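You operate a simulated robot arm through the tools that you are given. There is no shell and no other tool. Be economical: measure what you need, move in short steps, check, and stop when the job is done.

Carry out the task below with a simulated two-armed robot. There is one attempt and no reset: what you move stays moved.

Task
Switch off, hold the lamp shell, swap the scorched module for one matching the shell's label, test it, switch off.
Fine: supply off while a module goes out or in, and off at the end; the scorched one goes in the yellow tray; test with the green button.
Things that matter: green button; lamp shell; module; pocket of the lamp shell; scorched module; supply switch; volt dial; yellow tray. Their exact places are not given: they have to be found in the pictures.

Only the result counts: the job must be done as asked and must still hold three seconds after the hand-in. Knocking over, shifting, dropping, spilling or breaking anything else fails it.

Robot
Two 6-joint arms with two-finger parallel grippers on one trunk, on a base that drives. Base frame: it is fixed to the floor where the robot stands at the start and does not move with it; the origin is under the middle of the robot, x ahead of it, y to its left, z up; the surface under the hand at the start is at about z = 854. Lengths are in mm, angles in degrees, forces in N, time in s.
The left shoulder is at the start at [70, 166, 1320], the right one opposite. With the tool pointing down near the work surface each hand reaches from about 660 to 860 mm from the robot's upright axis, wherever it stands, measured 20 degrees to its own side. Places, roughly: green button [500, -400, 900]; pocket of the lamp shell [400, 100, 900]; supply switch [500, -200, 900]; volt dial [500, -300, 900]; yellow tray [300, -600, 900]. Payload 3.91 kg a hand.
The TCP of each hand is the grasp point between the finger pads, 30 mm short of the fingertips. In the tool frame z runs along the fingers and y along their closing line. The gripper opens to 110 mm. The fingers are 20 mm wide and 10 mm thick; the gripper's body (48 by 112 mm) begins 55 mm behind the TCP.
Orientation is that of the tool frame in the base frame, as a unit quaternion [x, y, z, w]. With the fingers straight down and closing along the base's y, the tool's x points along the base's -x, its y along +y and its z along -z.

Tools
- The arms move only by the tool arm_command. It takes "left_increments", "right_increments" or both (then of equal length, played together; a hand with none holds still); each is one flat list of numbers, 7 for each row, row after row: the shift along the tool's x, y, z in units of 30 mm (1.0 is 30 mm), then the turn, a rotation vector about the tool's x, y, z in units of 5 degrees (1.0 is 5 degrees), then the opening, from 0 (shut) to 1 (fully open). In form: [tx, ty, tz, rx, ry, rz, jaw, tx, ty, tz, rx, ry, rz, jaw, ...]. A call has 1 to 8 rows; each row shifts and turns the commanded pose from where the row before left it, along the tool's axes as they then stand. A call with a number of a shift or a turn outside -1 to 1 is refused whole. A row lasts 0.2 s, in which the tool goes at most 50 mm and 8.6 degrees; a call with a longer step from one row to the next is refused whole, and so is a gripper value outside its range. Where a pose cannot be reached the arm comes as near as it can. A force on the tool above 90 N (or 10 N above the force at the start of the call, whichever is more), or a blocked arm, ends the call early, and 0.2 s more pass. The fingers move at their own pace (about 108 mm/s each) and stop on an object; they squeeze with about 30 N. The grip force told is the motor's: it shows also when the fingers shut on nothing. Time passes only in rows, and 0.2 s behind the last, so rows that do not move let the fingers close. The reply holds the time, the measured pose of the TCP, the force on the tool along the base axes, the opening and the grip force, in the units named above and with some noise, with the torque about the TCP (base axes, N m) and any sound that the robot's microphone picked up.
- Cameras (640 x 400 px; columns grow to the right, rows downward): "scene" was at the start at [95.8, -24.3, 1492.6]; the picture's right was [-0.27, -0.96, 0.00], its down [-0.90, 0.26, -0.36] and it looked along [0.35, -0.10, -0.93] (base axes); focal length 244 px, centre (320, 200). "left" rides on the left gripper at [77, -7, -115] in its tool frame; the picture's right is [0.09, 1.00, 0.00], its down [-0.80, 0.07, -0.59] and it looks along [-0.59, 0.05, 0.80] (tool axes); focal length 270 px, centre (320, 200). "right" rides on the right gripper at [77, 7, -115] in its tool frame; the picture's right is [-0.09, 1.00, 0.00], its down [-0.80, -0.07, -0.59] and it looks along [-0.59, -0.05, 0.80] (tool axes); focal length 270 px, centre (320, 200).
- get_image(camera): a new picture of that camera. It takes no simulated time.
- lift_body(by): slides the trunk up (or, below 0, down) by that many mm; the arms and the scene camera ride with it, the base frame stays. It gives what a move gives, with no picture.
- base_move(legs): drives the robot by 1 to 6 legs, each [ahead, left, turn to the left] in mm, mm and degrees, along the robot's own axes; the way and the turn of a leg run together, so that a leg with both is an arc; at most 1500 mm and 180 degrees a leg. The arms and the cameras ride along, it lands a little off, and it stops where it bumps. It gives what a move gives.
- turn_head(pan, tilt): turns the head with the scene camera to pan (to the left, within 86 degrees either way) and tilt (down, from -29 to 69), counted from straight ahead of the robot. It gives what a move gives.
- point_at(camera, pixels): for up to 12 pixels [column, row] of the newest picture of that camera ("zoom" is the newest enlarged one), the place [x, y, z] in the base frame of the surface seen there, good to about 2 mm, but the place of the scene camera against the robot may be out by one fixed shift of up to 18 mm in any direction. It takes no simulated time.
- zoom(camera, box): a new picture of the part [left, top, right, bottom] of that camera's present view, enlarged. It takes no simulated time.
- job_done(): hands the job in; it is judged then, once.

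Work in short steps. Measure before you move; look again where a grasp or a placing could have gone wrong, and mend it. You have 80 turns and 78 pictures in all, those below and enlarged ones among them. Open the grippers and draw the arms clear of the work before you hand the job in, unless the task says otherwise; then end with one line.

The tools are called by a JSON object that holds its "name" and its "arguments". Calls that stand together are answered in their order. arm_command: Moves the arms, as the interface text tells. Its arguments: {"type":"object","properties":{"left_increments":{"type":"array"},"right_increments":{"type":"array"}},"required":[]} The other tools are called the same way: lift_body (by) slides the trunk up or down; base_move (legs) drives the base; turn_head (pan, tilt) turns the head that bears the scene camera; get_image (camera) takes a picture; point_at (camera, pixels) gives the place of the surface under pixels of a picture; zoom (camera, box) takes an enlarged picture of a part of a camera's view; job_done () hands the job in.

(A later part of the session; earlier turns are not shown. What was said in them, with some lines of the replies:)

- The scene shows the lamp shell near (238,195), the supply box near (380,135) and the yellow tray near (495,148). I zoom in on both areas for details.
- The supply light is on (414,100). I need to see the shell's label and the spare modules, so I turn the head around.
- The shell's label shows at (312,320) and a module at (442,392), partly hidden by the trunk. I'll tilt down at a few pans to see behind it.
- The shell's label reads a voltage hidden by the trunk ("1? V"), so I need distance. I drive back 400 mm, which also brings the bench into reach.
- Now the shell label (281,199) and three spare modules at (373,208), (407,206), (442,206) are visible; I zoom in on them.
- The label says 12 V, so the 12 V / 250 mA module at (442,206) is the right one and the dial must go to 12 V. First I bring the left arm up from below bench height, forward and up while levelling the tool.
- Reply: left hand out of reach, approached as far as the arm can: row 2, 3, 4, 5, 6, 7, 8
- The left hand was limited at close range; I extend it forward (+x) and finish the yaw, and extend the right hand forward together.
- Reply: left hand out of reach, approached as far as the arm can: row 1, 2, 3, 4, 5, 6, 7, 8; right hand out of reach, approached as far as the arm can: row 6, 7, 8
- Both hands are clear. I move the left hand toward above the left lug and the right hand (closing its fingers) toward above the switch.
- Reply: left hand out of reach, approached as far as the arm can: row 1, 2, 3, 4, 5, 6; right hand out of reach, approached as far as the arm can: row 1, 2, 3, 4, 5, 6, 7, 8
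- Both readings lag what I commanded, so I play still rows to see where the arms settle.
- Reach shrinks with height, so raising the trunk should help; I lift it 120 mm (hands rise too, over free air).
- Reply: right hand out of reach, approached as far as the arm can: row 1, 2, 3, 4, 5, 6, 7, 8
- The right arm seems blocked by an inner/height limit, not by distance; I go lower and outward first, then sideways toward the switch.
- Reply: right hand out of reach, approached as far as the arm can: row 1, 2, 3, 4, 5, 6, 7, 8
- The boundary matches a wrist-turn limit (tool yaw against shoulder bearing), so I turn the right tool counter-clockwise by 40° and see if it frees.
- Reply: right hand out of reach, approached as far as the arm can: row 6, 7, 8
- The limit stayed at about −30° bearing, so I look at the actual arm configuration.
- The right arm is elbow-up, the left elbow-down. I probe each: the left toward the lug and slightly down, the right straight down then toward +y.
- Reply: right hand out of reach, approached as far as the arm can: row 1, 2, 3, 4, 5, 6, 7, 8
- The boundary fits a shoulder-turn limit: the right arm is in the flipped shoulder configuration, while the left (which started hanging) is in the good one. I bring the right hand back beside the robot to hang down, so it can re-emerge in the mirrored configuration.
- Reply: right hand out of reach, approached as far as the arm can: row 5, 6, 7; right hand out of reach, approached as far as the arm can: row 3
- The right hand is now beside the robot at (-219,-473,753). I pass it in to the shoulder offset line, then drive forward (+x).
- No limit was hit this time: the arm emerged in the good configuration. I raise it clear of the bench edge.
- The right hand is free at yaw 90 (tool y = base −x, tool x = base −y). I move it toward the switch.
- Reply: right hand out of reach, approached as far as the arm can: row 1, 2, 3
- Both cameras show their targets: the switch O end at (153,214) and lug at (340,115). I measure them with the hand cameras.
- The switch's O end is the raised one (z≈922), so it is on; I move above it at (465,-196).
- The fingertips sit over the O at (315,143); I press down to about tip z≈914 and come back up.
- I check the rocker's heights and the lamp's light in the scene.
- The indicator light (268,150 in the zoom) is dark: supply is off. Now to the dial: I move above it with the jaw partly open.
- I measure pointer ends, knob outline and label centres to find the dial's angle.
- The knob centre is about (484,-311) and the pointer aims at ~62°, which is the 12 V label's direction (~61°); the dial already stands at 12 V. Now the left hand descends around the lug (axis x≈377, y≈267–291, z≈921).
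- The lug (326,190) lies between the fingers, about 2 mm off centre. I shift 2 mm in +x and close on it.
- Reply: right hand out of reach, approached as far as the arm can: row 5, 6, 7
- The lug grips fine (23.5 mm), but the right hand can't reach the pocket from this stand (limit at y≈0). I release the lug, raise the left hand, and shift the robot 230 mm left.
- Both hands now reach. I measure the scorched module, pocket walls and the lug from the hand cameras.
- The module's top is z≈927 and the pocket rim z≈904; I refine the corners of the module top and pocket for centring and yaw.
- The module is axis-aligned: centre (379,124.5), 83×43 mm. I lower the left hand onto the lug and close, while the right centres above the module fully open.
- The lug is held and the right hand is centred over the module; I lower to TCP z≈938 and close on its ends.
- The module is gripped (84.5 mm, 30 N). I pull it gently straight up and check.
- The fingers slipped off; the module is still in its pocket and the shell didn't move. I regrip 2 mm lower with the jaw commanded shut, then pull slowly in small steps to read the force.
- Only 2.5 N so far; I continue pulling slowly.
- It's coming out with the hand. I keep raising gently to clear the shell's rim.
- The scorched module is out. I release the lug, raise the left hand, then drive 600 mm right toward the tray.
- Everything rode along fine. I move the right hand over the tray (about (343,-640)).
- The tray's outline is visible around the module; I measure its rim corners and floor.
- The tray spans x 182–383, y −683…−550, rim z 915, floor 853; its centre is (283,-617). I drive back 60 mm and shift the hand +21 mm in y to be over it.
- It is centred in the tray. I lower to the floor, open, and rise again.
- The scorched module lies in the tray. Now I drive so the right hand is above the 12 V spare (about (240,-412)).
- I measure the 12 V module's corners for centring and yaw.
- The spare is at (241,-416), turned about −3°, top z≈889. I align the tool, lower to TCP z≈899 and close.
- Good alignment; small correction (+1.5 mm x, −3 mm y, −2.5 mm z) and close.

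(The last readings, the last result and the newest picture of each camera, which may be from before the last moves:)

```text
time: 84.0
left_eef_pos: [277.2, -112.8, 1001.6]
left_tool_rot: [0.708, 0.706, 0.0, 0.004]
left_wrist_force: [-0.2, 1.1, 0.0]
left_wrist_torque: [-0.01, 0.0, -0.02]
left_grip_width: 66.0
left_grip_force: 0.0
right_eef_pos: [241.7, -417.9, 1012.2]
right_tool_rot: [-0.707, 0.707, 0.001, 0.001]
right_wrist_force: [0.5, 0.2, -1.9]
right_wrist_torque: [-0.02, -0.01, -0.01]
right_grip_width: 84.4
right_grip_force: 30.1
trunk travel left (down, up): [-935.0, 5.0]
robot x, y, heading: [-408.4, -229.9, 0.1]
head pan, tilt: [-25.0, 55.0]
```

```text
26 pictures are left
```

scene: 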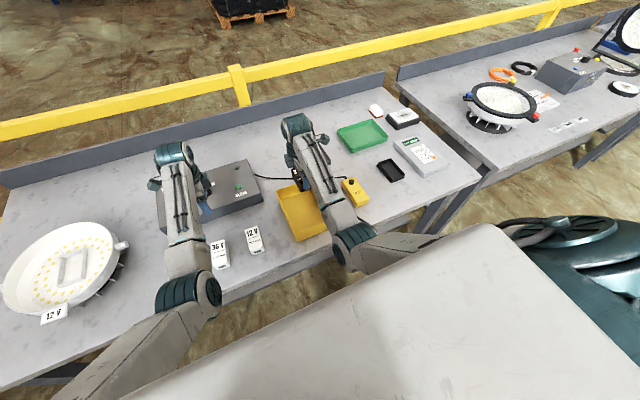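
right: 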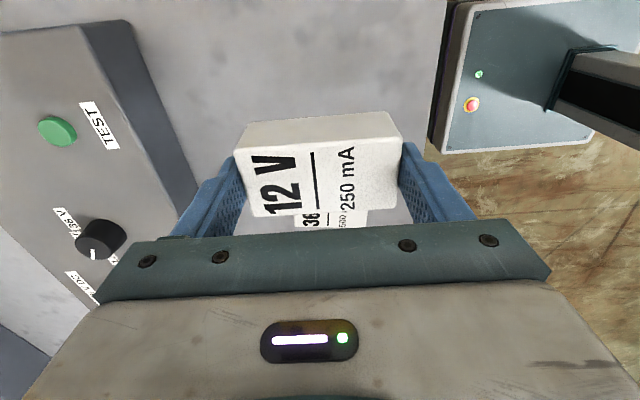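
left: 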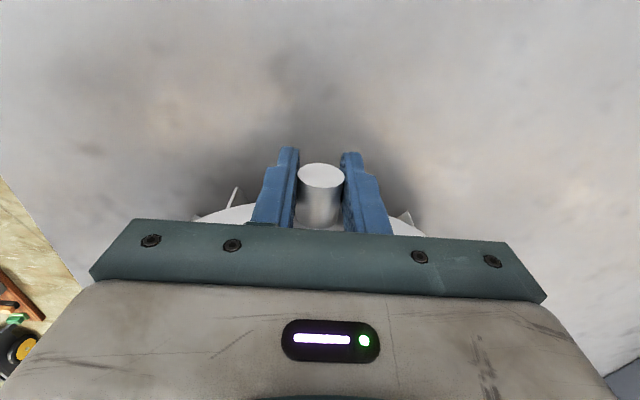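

The 12 V module is held. I drive back to the lamp stand (robot ≈ (-303,168)).

{"name": "base_move", "arguments": {"legs": [[0, 398, 0], [103, 0, 0]]}}

{"name": "arm_command", "arguments": {"right_increments": [-0.8, -0.17, 0, 0, 0, 0, 0, -0.8, -0.17, 0, 0, 0, 0, 0, -0.8, -0.17, 0, 0, 0, 0, 0, -0.8, -0.17, 0, 0, 0, 0, 0, -0.8, -0.17, 0, 0, 0, 0, 0]}}

{"name": "get_image", "arguments": {"camera": "left"}}

{"name": "get_image", "arguments": {"camera": "right"}}

```text
time: 87.2
left_eef_pos: [376.3, 284.3, 1004.8]
left_tool_rot: [0.708, 0.706, 0.002, 0.005]
left_wrist_force: [-0.8, 0.0, 0.2]
left_wrist_torque: [0.01, -0.02, 0.02]
left_grip_width: 65.8
left_grip_force: 0.0
right_eef_pos: [340.7, -19.6, 1015.6]
right_tool_rot: [-0.707, 0.708, 0.0, 0.002]
right_wrist_force: [0.1, 0.7, -2.5]
right_wrist_torque: [0.01, 0.0, -0.01]
right_grip_width: 84.6
right_grip_force: 29.9
trunk travel left (down, up): [-935.0, 5.0]
robot x, y, heading: [-302.9, 165.9, 0.3]
head pan, tilt: [-25.0, 55.0]
```

```text
time: 88.4
left_eef_pos: [378.6, 284.8, 1000.9]
left_tool_rot: [0.708, 0.707, 0.001, 0.004]
left_wrist_force: [0.2, 0.9, 0.0]
left_wrist_torque: [0.01, 0.0, 0.02]
left_grip_width: 65.9
left_grip_force: 0.0
right_eef_pos: [369.6, 101.7, 1013.1]
right_tool_rot: [-0.707, 0.707, 0.001, 0.001]
right_wrist_force: [0.2, -0.5, -1.9]
right_wrist_torque: [0.01, -0.02, 0.05]
right_grip_width: 84.4
right_grip_force: 30.2
trunk travel left (down, up): [-935.0, 5.0]
robot x, y, heading: [-304.1, 167.5, 0.1]
head pan, tilt: [-25.0, 55.0]
```

```text
25 pictures are left
```

left: 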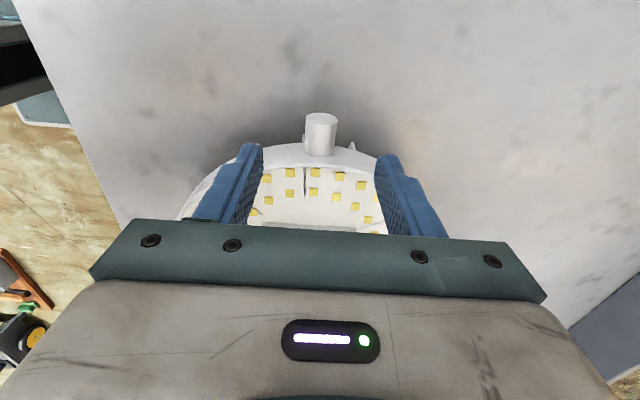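

```text
24 pictures are left
```

right: 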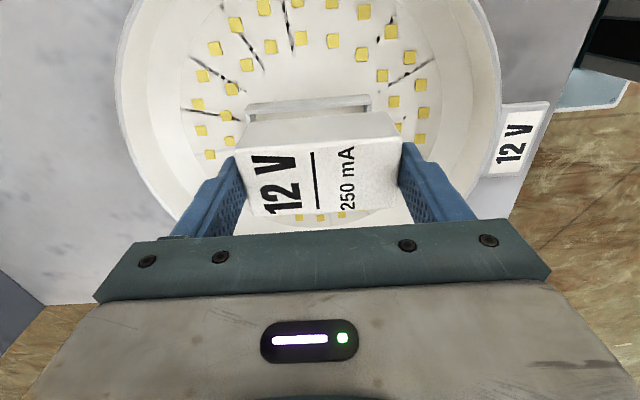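

The left hand is right above the lug (321,130); I lower and close it, then measure the pocket from the right camera.

{"name": "arm_command", "arguments": {"left_increments": [-0.05, 0.02, 0.5, 0, 0, 0, 0.6, 0, 0, 0.8, 0, 0, 0, 0.6, 0, 0, 0.8, 0, 0, 0, 0.6, 0, 0, 0.55, 0, 0, 0, 0.6, 0, 0, 0, 0, 0, 0, 0.3, 0, 0, 0, 0, 0, 0, 0, 0, 0, 0, 0, 0, 0, 0]}}

{"name": "zoom", "arguments": {"camera": "right", "box": [210, 70, 430, 220]}}

{"name": "point_at", "arguments": {"camera": "right", "pixels": [[248, 107], [270, 104], [310, 101], [350, 98], [369, 96], [248, 140], [250, 150], [262, 175], [370, 150], [385, 140], [390, 200], [262, 210]]}}

```text
time: 90.0
left_eef_pos: [380.7, 282.0, 922.8]
left_tool_rot: [0.708, 0.706, 0.001, 0.003]
left_wrist_force: [-0.6, -0.6, -0.4]
left_wrist_torque: [-0.04, -0.07, -0.31]
left_grip_width: 23.8
left_grip_force: 30.2
right_eef_pos: [370.5, 99.7, 1012.6]
right_tool_rot: [0.708, -0.707, -0.002, -0.001]
right_wrist_force: [1.6, -0.1, -2.0]
right_wrist_torque: [-0.01, 0.01, 0.03]
right_grip_width: 84.3
right_grip_force: 29.5
trunk travel left (down, up): [-935.0, 5.0]
robot x, y, heading: [-301.4, 170.4, -0.1]
head pan, tilt: [-25.0, 55.0]
```

```text
2.67 times, centred on (320, 145) of right
```

zoom: 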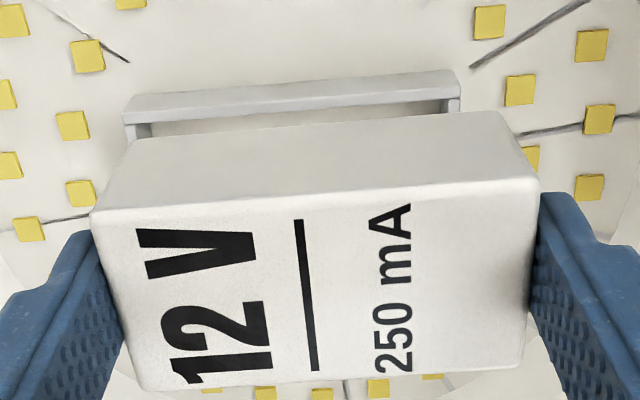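

```text
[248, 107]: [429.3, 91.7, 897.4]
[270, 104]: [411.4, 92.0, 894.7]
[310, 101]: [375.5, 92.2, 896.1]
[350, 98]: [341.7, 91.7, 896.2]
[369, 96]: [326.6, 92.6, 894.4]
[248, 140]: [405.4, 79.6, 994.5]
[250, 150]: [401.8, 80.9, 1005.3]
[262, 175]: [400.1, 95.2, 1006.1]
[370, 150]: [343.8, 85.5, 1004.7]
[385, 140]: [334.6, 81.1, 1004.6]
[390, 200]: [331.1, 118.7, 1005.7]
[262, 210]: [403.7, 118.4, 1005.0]
```

The pocket hasn't moved (centre ≈ (379,123)). I measure the held module's top edges relative to the TCP.

{"name": "point_at", "arguments": {"camera": "zoom", "pixels": [[320, 206], [330, 378], [105, 225], [145, 380], [528, 200], [520, 360]]}}

```text
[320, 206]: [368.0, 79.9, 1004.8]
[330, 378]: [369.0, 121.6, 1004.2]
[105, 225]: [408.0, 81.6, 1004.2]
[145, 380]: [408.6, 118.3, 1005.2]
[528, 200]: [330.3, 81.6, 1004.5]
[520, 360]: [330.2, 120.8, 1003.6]
```

The module is centred on the TCP. I move to (379,124.5) and lower to just above the pocket.

{"name": "arm_command", "arguments": {"right_increments": [-0.4, -0.15, 0, 0, 0, 0, 0, -0.42, -0.14, 0, 0, 0, 0, 0, 0, 0, 0.5, 0, 0, 0, 0, 0, 0, 0.5, 0, 0, 0, 0, 0, 0, 0.4, 0, 0, 0, 0, 0, 0, 0, 0, 0, 0, 0]}}

{"name": "get_image", "arguments": {"camera": "right"}}

{"name": "zoom", "arguments": {"camera": "right", "box": [210, 70, 430, 220]}}

```text
time: 91.4
left_eef_pos: [380.0, 281.4, 923.5]
left_tool_rot: [0.708, 0.706, 0.0, 0.003]
left_wrist_force: [-2.4, 0.8, -0.5]
left_wrist_torque: [0.11, 0.02, -0.42]
left_grip_width: 23.6
left_grip_force: 30.0
right_eef_pos: [379.4, 123.4, 971.2]
right_tool_rot: [-0.707, 0.707, 0.001, 0.002]
right_wrist_force: [0.1, 0.1, -2.3]
right_wrist_torque: [0.0, -0.01, 0.03]
right_grip_width: 84.6
right_grip_force: 30.5
trunk travel left (down, up): [-935.0, 5.0]
robot x, y, heading: [-302.4, 164.7, 0.0]
head pan, tilt: [-25.0, 55.0]
```

```text
22 pictures are left
```

right: 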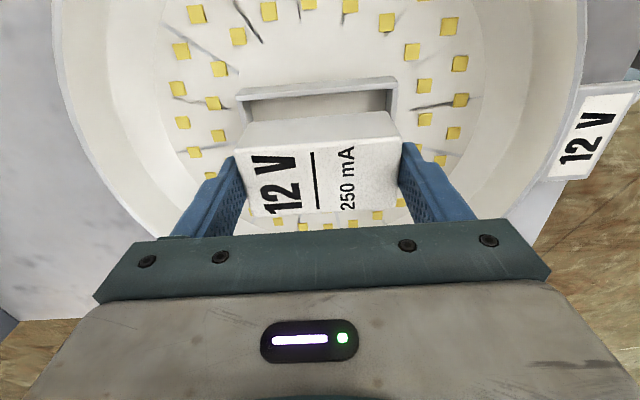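

```text
2.67 times, centred on (320, 145) of right
```

zoom: 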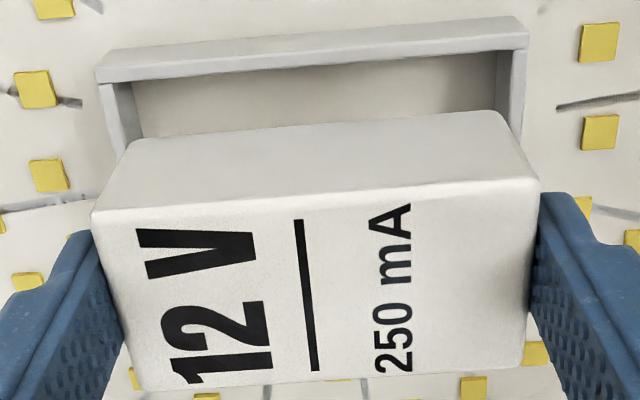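

I verify the pocket's wall positions once more against the TCP.

{"name": "point_at", "arguments": {"camera": "zoom", "pixels": [[105, 72], [520, 38], [312, 52], [318, 66], [110, 105], [522, 75], [133, 100], [495, 70]]}}

```text
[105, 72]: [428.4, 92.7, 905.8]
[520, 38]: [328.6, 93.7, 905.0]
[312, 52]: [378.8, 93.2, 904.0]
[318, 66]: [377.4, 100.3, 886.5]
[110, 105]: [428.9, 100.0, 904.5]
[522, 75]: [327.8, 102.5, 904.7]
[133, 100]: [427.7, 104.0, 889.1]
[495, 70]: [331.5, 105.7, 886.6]
```

Aligned within about 1 mm. I lower the module slowly into the pocket (36 mm).

{"name": "arm_command", "arguments": {"right_increments": [-0.03, 0.02, 0.3, 0, 0, 0, 0, 0, 0, 0.2, 0, 0, 0, 0, 0, 0, 0.15, 0, 0, 0, 0, 0, 0, 0.15, 0, 0, 0, 0, 0, 0, 0.13, 0, 0, 0, 0, 0, 0, 0.13, 0, 0, 0, 0, 0, 0, 0.13, 0, 0, 0, 0, 0, 0, 0, 0, 0, 0, 0]}}

{"name": "get_image", "arguments": {"camera": "right"}}

```text
time: 93.2
left_eef_pos: [379.9, 282.5, 923.1]
left_tool_rot: [0.707, 0.707, 0.001, 0.004]
left_wrist_force: [0.5, 0.0, 0.6]
left_wrist_torque: [0.42, -0.09, -0.16]
left_grip_width: 24.0
left_grip_force: 29.7
right_eef_pos: [377.7, 125.3, 935.0]
right_tool_rot: [-0.707, 0.708, 0.002, 0.002]
right_wrist_force: [-1.8, -1.1, 2.0]
right_wrist_torque: [-0.04, 0.27, -0.01]
right_grip_width: 84.6
right_grip_force: 29.9
trunk travel left (down, up): [-935.0, 5.0]
robot x, y, heading: [-304.5, 167.6, 0.0]
head pan, tilt: [-25.0, 55.0]
```

```text
20 pictures are left
```

right: 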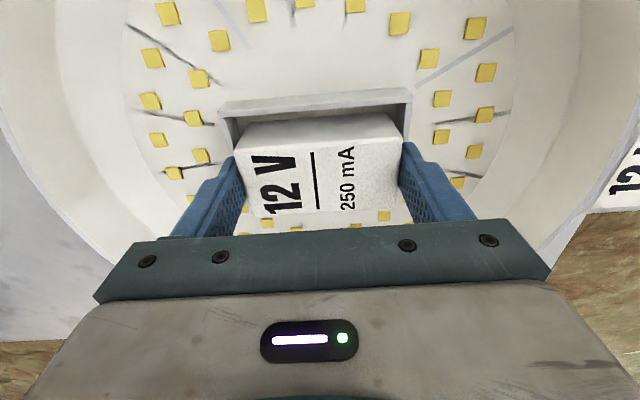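

It has just touched down (force +2 N, TCP z 935 as for the old one). I press 2 mm more, then open and rise, and check the seating.

{"name": "arm_command", "arguments": {"right_increments": [0, 0, 0.05, 0, 0, 0, 0, 0, 0, 0.03, 0, 0, 0, 0, 0, 0, 0, 0, 0, 0, 1, 0, 0, 0, 0, 0, 0, 1, 0, 0, -0.6, 0, 0, 0, 1, 0, 0, -0.8, 0, 0, 0, 1, 0, 0, -0.8, 0, 0, 0, 1, 0, 0, 0, 0, 0, 0, 1]}}

{"name": "get_image", "arguments": {"camera": "right"}}

{"name": "point_at", "arguments": {"camera": "right", "pixels": [[270, 125], [290, 165], [370, 120], [372, 155], [320, 140], [278, 120], [360, 165]]}}

```text
time: 95.0
left_eef_pos: [380.9, 281.6, 923.2]
left_tool_rot: [0.708, 0.707, 0.001, 0.004]
left_wrist_force: [-1.2, 0.0, -0.2]
left_wrist_torque: [-0.29, -0.01, -0.37]
left_grip_width: 23.6
left_grip_force: 29.8
right_eef_pos: [377.2, 125.2, 999.8]
right_tool_rot: [-0.706, 0.708, 0.002, 0.001]
right_wrist_force: [0.5, -0.2, 0.3]
right_wrist_torque: [0.0, 0.0, -0.01]
right_grip_width: 110.0
right_grip_force: 0.0
trunk travel left (down, up): [-935.0, 5.0]
robot x, y, heading: [-303.9, 167.4, -0.1]
head pan, tilt: [-25.0, 55.0]
```

```text
19 pictures are left
```

right: 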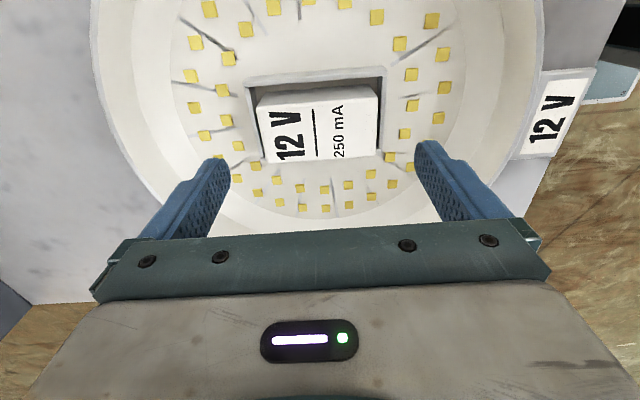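

```text
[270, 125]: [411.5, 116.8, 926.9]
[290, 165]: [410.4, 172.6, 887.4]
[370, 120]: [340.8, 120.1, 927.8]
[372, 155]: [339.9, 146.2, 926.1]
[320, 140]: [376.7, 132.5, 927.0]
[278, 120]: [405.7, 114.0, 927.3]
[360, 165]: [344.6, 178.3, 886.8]
```

The 12 V module sits exactly like the old one (top z 927). I release the lug, raise the left hand and drive 300 mm right to work the supply.

{"name": "arm_command", "arguments": {"left_increments": [0, 0, 0, 0, 0, 0, 0.6, 0, 0, 0, 0, 0, 0, 0.6, 0, 0, -0.9, 0, 0, 0, 0.6, 0, 0, -0.9, 0, 0, 0, 0.6, 0, 0, -0.9, 0, 0, 0, 0.6], "right_increments": [0, 0, 0, 0, 0, 0, 0, 0, 0, 0, 0, 0, 0, 0, 0, 0, 0, 0, 0, 0, 0, 0, 0, 0, 0, 0, 0, 0, 0, 0, 0, 0, 0, 0, 0]}}

{"name": "base_move", "arguments": {"legs": [[0, -300, 0]]}}

{"name": "arm_command", "arguments": {"left_increments": [0.9, 0, 0, 0, 0, 0, 0.6, 0.9, 0, 0, 0, 0, 0, 0.6, 0.9, 0, 0, 0, 0, 0, 0.6, 0.9, 0, 0, 0, 0, 0, 0.6, 0.9, 0, 0, 0, 0, 0, 0.6], "right_increments": [0.14, -0.75, 0.12, 0, 0, 0, 0, 0.14, -0.75, 0.12, 0, 0, 0, 0, 0.14, -0.75, 0.12, 0, 0, 0, 0, 0.14, -0.75, 0.12, 0, 0, 0, 0, 0.14, -0.75, 0.12, 0, 0, 0, 0]}}

{"name": "get_image", "arguments": {"camera": "right"}}

```text
time: 96.2
left_eef_pos: [379.4, 282.5, 1003.6]
left_tool_rot: [0.708, 0.706, 0.0, 0.002]
left_wrist_force: [0.1, -0.8, 1.0]
left_wrist_torque: [0.0, 0.03, -0.02]
left_grip_width: 66.2
left_grip_force: 0.1
right_eef_pos: [377.3, 125.1, 998.4]
right_tool_rot: [0.707, -0.707, -0.001, -0.002]
right_wrist_force: [0.7, 0.5, 0.5]
right_wrist_torque: [0.05, -0.01, 0.0]
right_grip_width: 0.1
right_grip_force: 30.0
trunk travel left (down, up): [-935.0, 5.0]
robot x, y, heading: [-306.9, 168.6, -0.1]
head pan, tilt: [-25.0, 55.0]
```

```text
time: 98.3
left_eef_pos: [379.2, -15.6, 1004.8]
left_tool_rot: [0.707, 0.707, 0.001, 0.004]
left_wrist_force: [-0.2, -0.2, 0.4]
left_wrist_torque: [0.01, 0.0, -0.01]
left_grip_width: 65.9
left_grip_force: 0.1
right_eef_pos: [379.9, -172.0, 999.5]
right_tool_rot: [0.708, -0.706, 0.0, -0.001]
right_wrist_force: [-0.1, -0.3, 0.6]
right_wrist_torque: [-0.03, 0.0, 0.01]
right_grip_width: 0.1
right_grip_force: 29.8
trunk travel left (down, up): [-935.0, 5.0]
robot x, y, heading: [-300.5, -126.5, -0.0]
head pan, tilt: [-25.0, 55.0]
```

```text
time: 99.5
left_eef_pos: [379.2, 120.5, 1003.6]
left_tool_rot: [0.708, 0.707, -0.001, 0.004]
left_wrist_force: [0.4, 1.1, -1.0]
left_wrist_torque: [0.0, 0.01, 0.02]
left_grip_width: 65.6
left_grip_force: 0.1
right_eef_pos: [468.4, -189.5, 984.8]
right_tool_rot: [0.707, -0.707, -0.001, -0.002]
right_wrist_force: [0.0, 0.5, 0.1]
right_wrist_torque: [0.0, -0.02, 0.01]
right_grip_width: 0.0
right_grip_force: 29.9
right hand out of reach, approached as far as the arm can: row 5
trunk travel left (down, up): [-935.0, 5.0]
robot x, y, heading: [-303.3, -131.3, 0.3]
head pan, tilt: [-25.0, 55.0]
```

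```text
18 pictures are left
```

right: 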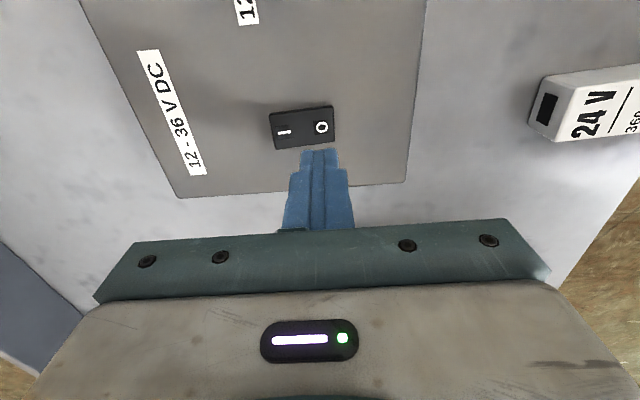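

Reach limit touched; I drive 40 mm ahead and measure the switch's I end.

{"name": "base_move", "arguments": {"legs": [[40, 0, 0]]}}

{"name": "arm_command", "arguments": {"right_increments": [0.2, 0.5, -0.1, 0, 0, 0, 0, 0.1, 0.1, 0, 0, 0, 0, 0]}}

{"name": "get_image", "arguments": {"camera": "right"}}

{"name": "point_at", "arguments": {"camera": "right", "pixels": [[285, 135], [295, 140], [315, 138], [330, 138], [320, 130], [350, 140], [340, 145]]}}

```text
time: 100.4
left_eef_pos: [411.3, 118.6, 1009.7]
left_tool_rot: [0.707, 0.708, 0.004, 0.007]
left_wrist_force: [-0.5, -1.0, 0.3]
left_wrist_torque: [0.02, -0.06, 0.01]
left_grip_width: 65.9
left_grip_force: 0.0
right_eef_pos: [499.7, -191.1, 990.7]
right_tool_rot: [0.707, -0.707, 0.002, -0.004]
right_wrist_force: [-1.2, -0.1, -0.6]
right_wrist_torque: [0.01, -0.07, 0.02]
right_grip_width: 0.1
right_grip_force: 30.3
trunk travel left (down, up): [-935.0, 5.0]
robot x, y, heading: [-262.6, -133.8, -0.1]
head pan, tilt: [-25.0, 55.0]
```

```text
time: 101.0
left_eef_pos: [416.2, 120.3, 1006.4]
left_tool_rot: [0.707, 0.707, 0.002, 0.006]
left_wrist_force: [0.3, 0.2, 0.4]
left_wrist_torque: [0.0, -0.02, 0.01]
left_grip_width: 66.2
left_grip_force: 0.0
right_eef_pos: [485.1, -198.5, 990.8]
right_tool_rot: [0.708, -0.706, 0.0, -0.003]
right_wrist_force: [-1.2, -0.6, 0.1]
right_wrist_torque: [0.03, -0.06, 0.01]
right_grip_width: 0.1
right_grip_force: 29.9
trunk travel left (down, up): [-935.0, 5.0]
robot x, y, heading: [-265.1, -132.0, 0.2]
head pan, tilt: [-25.0, 55.0]
```

```text
17 pictures are left
```

right: 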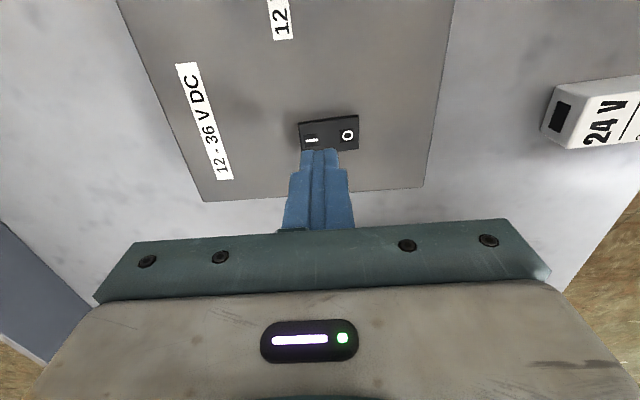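

```text
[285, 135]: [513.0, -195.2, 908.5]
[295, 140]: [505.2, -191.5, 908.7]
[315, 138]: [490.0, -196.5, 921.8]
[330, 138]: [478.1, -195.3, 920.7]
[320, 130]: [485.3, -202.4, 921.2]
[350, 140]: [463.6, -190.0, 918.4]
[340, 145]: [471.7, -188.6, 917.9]
```

I is raised (z≈922) at (493,-196). I shift 9 mm ahead and press it the same way.

{"name": "arm_command", "arguments": {"right_increments": [-0.05, -0.3, 0, 0, 0, 0, 0, 0, 0, 0.65, 0, 0, 0, 0, 0, 0, 0.65, 0, 0, 0, 0, 0, 0, 0.15, 0, 0, 0, 0, 0, 0, 0.13, 0, 0, 0, 0, 0, 0, 0, 0, 0, 0, 0, 0, 0, -0.8, 0, 0, 0, 0, 0, 0, -0.7, 0, 0, 0, 0]}}

{"name": "zoom", "arguments": {"camera": "scene", "box": [100, 80, 340, 240]}}

{"name": "get_image", "arguments": {"camera": "right"}}

{"name": "point_at", "arguments": {"camera": "right", "pixels": [[318, 137], [335, 137], [350, 135], [345, 140]]}}

```text
time: 102.8
left_eef_pos: [417.6, 119.2, 1005.0]
left_tool_rot: [0.707, 0.707, 0.003, 0.004]
left_wrist_force: [-0.3, -0.1, 0.7]
left_wrist_torque: [-0.02, 0.02, 0.0]
left_grip_width: 66.0
left_grip_force: 0.1
right_eef_pos: [492.5, -198.9, 987.5]
right_tool_rot: [0.708, -0.706, -0.002, 0.0]
right_wrist_force: [-0.5, -0.3, 0.3]
right_wrist_torque: [0.01, -0.03, 0.0]
right_grip_width: 0.0
right_grip_force: 29.9
right hand out of reach, approached as far as the arm can: row 4
trunk travel left (down, up): [-935.0, 5.0]
robot x, y, heading: [-266.0, -133.3, 0.2]
head pan, tilt: [-25.0, 55.0]
```

```text
2.50 times, centred on (220, 160) of scene
```

zoom: 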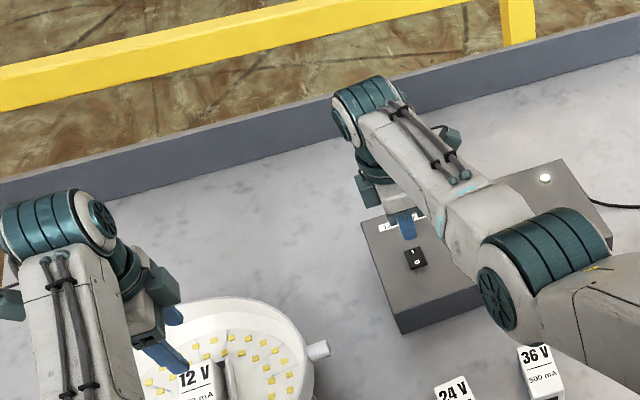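

```text
15 pictures are left
```

right: 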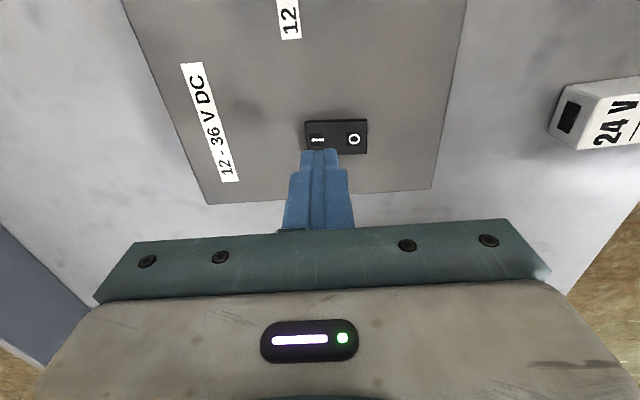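

```text
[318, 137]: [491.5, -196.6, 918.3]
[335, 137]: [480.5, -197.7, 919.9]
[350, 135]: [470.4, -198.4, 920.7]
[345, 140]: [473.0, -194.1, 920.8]
```

The light is on. Now I check the dial on the way and move the right hand toward the green button.

{"name": "arm_command", "arguments": {"right_increments": [0.9, 0.12, 0, 0, 0, 0, 0, 0.9, 0.12, 0, 0, 0, 0, 0, 0.9, 0.12, 0, 0, 0, 0, 0, 0.9, 0.12, 0, 0, 0, 0, 0, 0.9, 0.12, 0, 0, 0, 0, 0, 0.9, 0.12, 0, 0, 0, 0, 0, 0.9, 0.12, 0, 0, 0, 0, 0, 0.9, 0.12, 0, 0, 0, 0, 0]}}

{"name": "get_image", "arguments": {"camera": "right"}}

{"name": "point_at", "arguments": {"camera": "right", "pixels": [[320, 140], [320, 130], [310, 130], [330, 130], [320, 120], [300, 130], [340, 130]]}}

```text
time: 104.6
left_eef_pos: [419.2, 118.1, 1004.4]
left_tool_rot: [0.707, 0.707, 0.002, 0.003]
left_wrist_force: [0.0, -1.0, -0.2]
left_wrist_torque: [-0.01, 0.0, -0.02]
left_grip_width: 66.1
left_grip_force: 0.1
right_eef_pos: [465.2, -416.5, 985.5]
right_tool_rot: [0.708, -0.706, -0.002, -0.002]
right_wrist_force: [-0.2, -0.9, 0.2]
right_wrist_torque: [0.01, 0.0, 0.0]
right_grip_width: 0.0
right_grip_force: 30.6
trunk travel left (down, up): [-935.0, 5.0]
robot x, y, heading: [-264.9, -133.3, 0.0]
head pan, tilt: [-25.0, 55.0]
```

```text
14 pictures are left
```

right: 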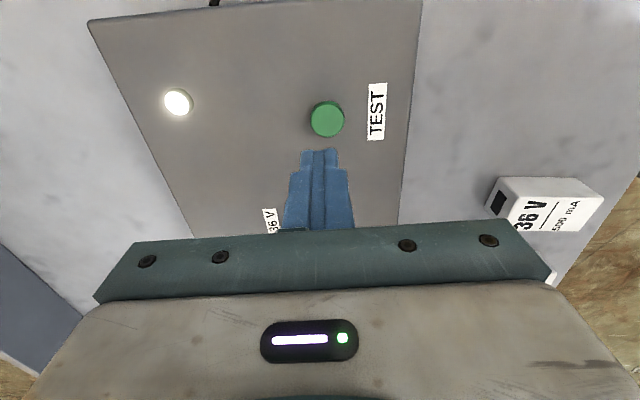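

```text
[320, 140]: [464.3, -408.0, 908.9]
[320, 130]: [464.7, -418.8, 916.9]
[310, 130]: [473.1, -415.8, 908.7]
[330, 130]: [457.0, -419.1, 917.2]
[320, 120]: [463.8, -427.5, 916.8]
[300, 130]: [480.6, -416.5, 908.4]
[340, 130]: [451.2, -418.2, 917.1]
```

The button centre is about (459.5,-428), top z 917, light on. I centre over it and press, holding it for a moment, and look at the lamp while pressed.

{"name": "arm_command", "arguments": {"right_increments": [0.38, 0.18, 0, 0, 0, 0, 0, 0, 0, 0.6, 0, 0, 0, 0, 0, 0, 0.6, 0, 0, 0, 0, 0, 0, 0.13, 0, 0, 0, 0, 0, 0, 0.13, 0, 0, 0, 0, 0, 0, 0, 0, 0, 0, 0, 0, 0, 0, 0, 0, 0, 0]}}

{"name": "get_image", "arguments": {"camera": "scene"}}

```text
time: 106.2
left_eef_pos: [418.4, 119.2, 1003.5]
left_tool_rot: [0.708, 0.707, 0.001, 0.004]
left_wrist_force: [0.5, 0.0, -0.3]
left_wrist_torque: [-0.01, -0.06, 0.01]
left_grip_width: 66.0
left_grip_force: 0.0
right_eef_pos: [460.4, -425.7, 943.9]
right_tool_rot: [0.708, -0.706, 0.0, -0.002]
right_wrist_force: [3.6, -1.5, 8.5]
right_wrist_torque: [-0.04, -0.11, 0.01]
right_grip_width: 0.1
right_grip_force: 29.9
trunk travel left (down, up): [-935.0, 5.0]
robot x, y, heading: [-265.3, -129.0, -0.1]
head pan, tilt: [-25.0, 55.0]
heard: click
```

```text
13 pictures are left
```

scene: 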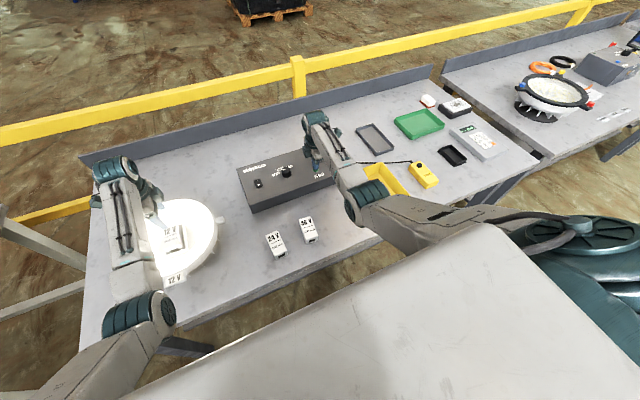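

A click was heard and the lamp is lit at (180,230). I lift off and return above the switch's O end.

{"name": "arm_command", "arguments": {"right_increments": [0, 0, -0.7, 0, 0, 0, 0, 0, 0, -0.75, 0, 0, 0, 0, -0.95, -0.02, 0, 0, 0, 0, 0, -0.95, -0.02, 0, 0, 0, 0, 0, -0.95, -0.02, 0, 0, 0, 0, 0, -0.95, -0.02, 0, 0, 0, 0, 0, -0.95, -0.02, 0, 0, 0, 0, 0, -0.95, -0.02, 0, 0, 0, 0, 0]}}

{"name": "arm_command", "arguments": {"right_increments": [-0.95, -0.02, 0, 0, 0, 0, 0, -0.95, -0.02, 0, 0, 0, 0, 0, 0, 0, 0, 0, 0, 0, 0]}}

{"name": "get_image", "arguments": {"camera": "right"}}

```text
time: 108.0
left_eef_pos: [418.3, 119.0, 1004.3]
left_tool_rot: [0.707, 0.707, 0.0, 0.004]
left_wrist_force: [-1.4, 1.0, -0.6]
left_wrist_torque: [-0.01, 0.0, 0.01]
left_grip_width: 66.1
left_grip_force: 0.1
right_eef_pos: [464.0, -254.7, 986.5]
right_tool_rot: [0.708, -0.706, 0.0, -0.001]
right_wrist_force: [-0.6, -0.2, -0.8]
right_wrist_torque: [-0.03, -0.02, -0.02]
right_grip_width: 0.0
right_grip_force: 30.5
trunk travel left (down, up): [-935.0, 5.0]
robot x, y, heading: [-266.2, -131.3, 0.0]
head pan, tilt: [-25.0, 55.0]
```

```text
time: 108.8
left_eef_pos: [419.0, 118.8, 1005.3]
left_tool_rot: [0.707, 0.707, 0.001, 0.003]
left_wrist_force: [0.4, -0.2, -0.7]
left_wrist_torque: [0.02, 0.01, 0.01]
left_grip_width: 66.2
left_grip_force: 0.0
right_eef_pos: [465.8, -199.5, 985.3]
right_tool_rot: [0.707, -0.707, -0.002, -0.002]
right_wrist_force: [-0.1, 0.2, 0.3]
right_wrist_torque: [0.05, -0.01, -0.01]
right_grip_width: 0.0
right_grip_force: 29.6
trunk travel left (down, up): [-935.0, 5.0]
robot x, y, heading: [-263.3, -135.1, 0.2]
head pan, tilt: [-25.0, 55.0]
```

```text
12 pictures are left
```

right: 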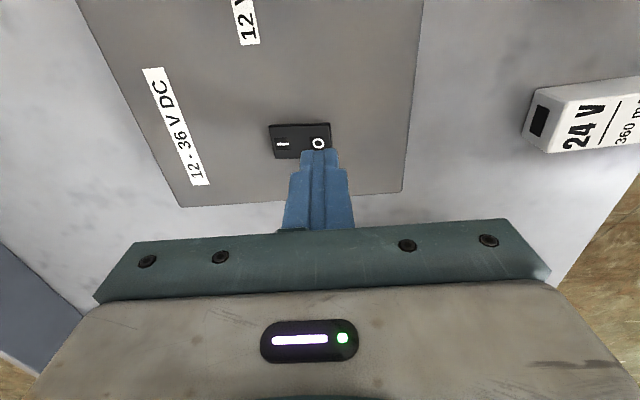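

The tips are over the O (318,143). I press it and rise; total descent 42 mm.

{"name": "arm_command", "arguments": {"right_increments": [-0.08, 0, 0.55, 0, 0, 0, 0, 0, 0, 0.55, 0, 0, 0, 0, 0, 0, 0.15, 0, 0, 0, 0, 0, 0, 0.15, 0, 0, 0, 0, 0, 0, 0, 0, 0, 0, 0, 0, 0, -0.75, 0, 0, 0, 0, 0, 0, -0.7, 0, 0, 0, 0]}}

{"name": "arm_command", "arguments": {"left_increments": [0.4, -0.9, 0, 0, 0, 0, 0.6, 0.4, -0.9, 0, 0, 0, 0, 0.6, 0.4, -0.9, 0, 0, 0, 0, 0.6, 0.4, -0.9, 0, 0, 0, 0, 0.6], "right_increments": [0, 0.9, 0, 0, 0, 0, 0.5, 0, 0.9, 0, 0, 0, 0, 0.5, 0, 0.9, 0, 0, 0, 0, 0.5, 0, 0.9, 0, 0, 0, 0, 0.5]}}

{"name": "base_move", "arguments": {"legs": [[-250, 0, 0]]}}

{"name": "turn_head", "arguments": {"pan": 0, "tilt": 50}}

{"name": "get_image", "arguments": {"camera": "scene"}}

```text
time: 110.4
left_eef_pos: [416.9, 120.4, 1004.1]
left_tool_rot: [0.707, 0.708, 0.002, 0.005]
left_wrist_force: [0.4, 0.2, 0.1]
left_wrist_torque: [0.0, 0.0, 0.0]
left_grip_width: 66.2
left_grip_force: 0.1
right_eef_pos: [464.2, -195.2, 989.4]
right_tool_rot: [0.708, -0.706, -0.001, -0.002]
right_wrist_force: [-0.7, -0.5, 0.4]
right_wrist_torque: [-0.02, -0.03, -0.02]
right_grip_width: 0.1
right_grip_force: 30.2
trunk travel left (down, up): [-935.0, 5.0]
robot x, y, heading: [-264.6, -134.6, 0.0]
head pan, tilt: [-25.0, 55.0]
```

```text
time: 111.6
left_eef_pos: [309.7, 166.2, 1001.8]
left_tool_rot: [0.707, 0.707, 0.0, 0.004]
left_wrist_force: [0.4, 0.0, 0.1]
left_wrist_torque: [-0.05, 0.03, -0.03]
left_grip_width: 66.1
left_grip_force: 0.1
right_eef_pos: [385.8, -225.1, 1014.3]
right_tool_rot: [-0.7, 0.714, -0.031, 0.008]
right_wrist_force: [-0.3, 0.6, 0.2]
right_wrist_torque: [-0.03, -0.04, -0.04]
right_grip_width: 55.1
right_grip_force: 0.0
trunk travel left (down, up): [-935.0, 5.0]
robot x, y, heading: [-260.7, -130.9, -0.1]
head pan, tilt: [-25.0, 55.0]
stopped in row 4 (right hand): the arm was blocked; the commanded pose is now the measured one
```

```text
time: 113.4
left_eef_pos: [64.0, 165.6, 1000.9]
left_tool_rot: [0.708, 0.706, 0.0, 0.003]
left_wrist_force: [-1.0, 0.4, 0.2]
left_wrist_torque: [-0.01, -0.01, 0.01]
left_grip_width: 66.0
left_grip_force: 0.0
right_eef_pos: [137.2, -225.8, 1012.5]
right_tool_rot: [-0.699, 0.714, -0.03, 0.007]
right_wrist_force: [0.7, 0.2, -0.2]
right_wrist_torque: [0.02, 0.02, 0.03]
right_grip_width: 55.0
right_grip_force: 0.0
trunk travel left (down, up): [-935.0, 5.0]
robot x, y, heading: [-512.0, -131.9, -0.1]
head pan, tilt: [-25.0, 55.0]
```

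```text
time: 114.3
left_eef_pos: [61.7, 166.0, 1003.5]
left_tool_rot: [0.708, 0.706, 0.001, 0.004]
left_wrist_force: [-0.4, 0.7, -0.4]
left_wrist_torque: [0.03, 0.0, -0.01]
left_grip_width: 66.0
left_grip_force: 0.0
right_eef_pos: [135.0, -227.0, 1013.9]
right_tool_rot: [-0.699, 0.715, -0.032, 0.007]
right_wrist_force: [0.6, -0.4, -0.4]
right_wrist_torque: [0.02, -0.03, -0.03]
right_grip_width: 54.8
right_grip_force: 0.1
trunk travel left (down, up): [-935.0, 5.0]
robot x, y, heading: [-510.0, -133.7, -0.2]
head pan, tilt: [0.0, 50.0]
```

```text
11 pictures are left
```

scene: 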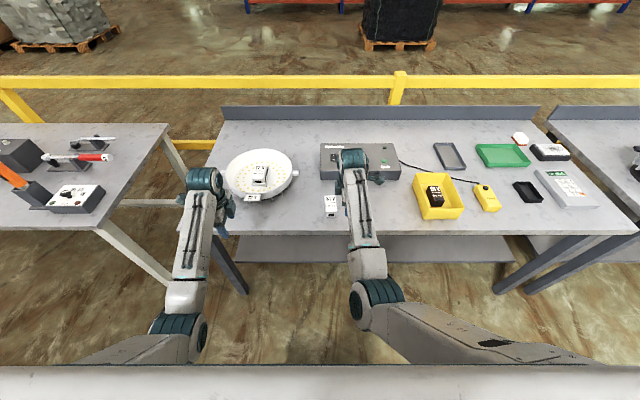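

The right arm was blocked by its own fold (hand close in), and now everything is clear. I back off further and check every item with zooms.

{"name": "base_move", "arguments": {"legs": [[-250, 0, 0]]}}

{"name": "zoom", "arguments": {"camera": "scene", "box": [180, 80, 500, 260]}}

```text
time: 116.1
left_eef_pos: [-185.4, 165.8, 1002.0]
left_tool_rot: [0.708, 0.706, 0.001, 0.004]
left_wrist_force: [-0.2, 0.2, -0.6]
left_wrist_torque: [0.01, 0.03, -0.02]
left_grip_width: 66.1
left_grip_force: 0.0
right_eef_pos: [-112.0, -227.0, 1011.3]
right_tool_rot: [-0.699, 0.714, -0.031, 0.007]
right_wrist_force: [-0.8, 0.3, -0.3]
right_wrist_torque: [0.04, 0.0, 0.0]
right_grip_width: 55.1
right_grip_force: 0.1
trunk travel left (down, up): [-935.0, 5.0]
robot x, y, heading: [-760.7, -133.6, -0.1]
head pan, tilt: [0.0, 50.0]
```

```text
2.00 times, centred on (340, 170) of scene
```

zoom: 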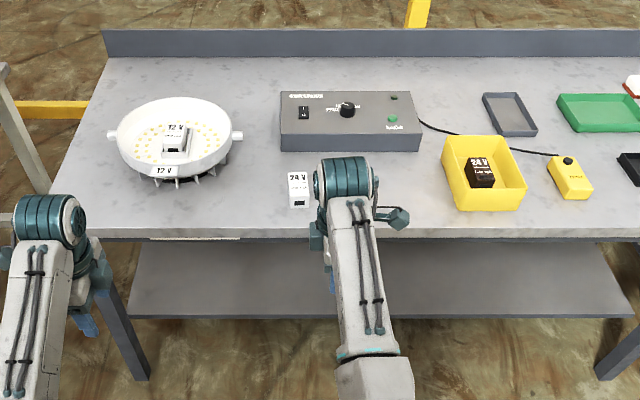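

The indicator is dark (off), module in pocket, scorched one in the tray. The 36 V spare is hidden behind the hand; I shift sideways to confirm it.

{"name": "base_move", "arguments": {"legs": [[0, -250, 0]]}}

{"name": "zoom", "arguments": {"camera": "scene", "box": [120, 80, 440, 260]}}

```text
time: 117.9
left_eef_pos: [-184.9, -84.7, 1002.4]
left_tool_rot: [0.708, 0.706, 0.0, 0.004]
left_wrist_force: [-0.8, 0.7, -0.1]
left_wrist_torque: [-0.01, -0.01, 0.0]
left_grip_width: 66.1
left_grip_force: 0.1
right_eef_pos: [-114.2, -477.7, 1012.4]
right_tool_rot: [-0.698, 0.716, -0.032, 0.006]
right_wrist_force: [-0.3, -0.2, -0.2]
right_wrist_torque: [-0.04, 0.0, 0.0]
right_grip_width: 55.1
right_grip_force: 0.0
trunk travel left (down, up): [-935.0, 5.0]
robot x, y, heading: [-763.6, -383.9, -0.3]
head pan, tilt: [0.0, 50.0]
```

```text
2.00 times, centred on (280, 170) of scene
```

zoom: 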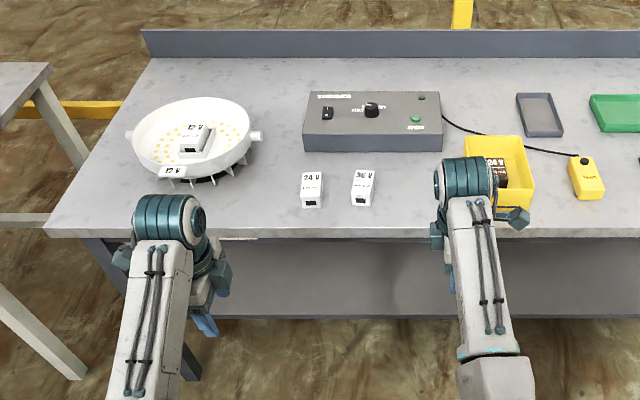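

The 24 V and 36 V spares still stand where they were, the supply light is off, and both hands are open and clear of the bench. I hand the job in.

{"name": "job_done", "arguments": {}}

```text
The job is handed in.
```

The lamp now has the 12 V module that matches its label, and it lit when I pressed the green button. The scorched module is in the yellow tray and the supply is switched off.
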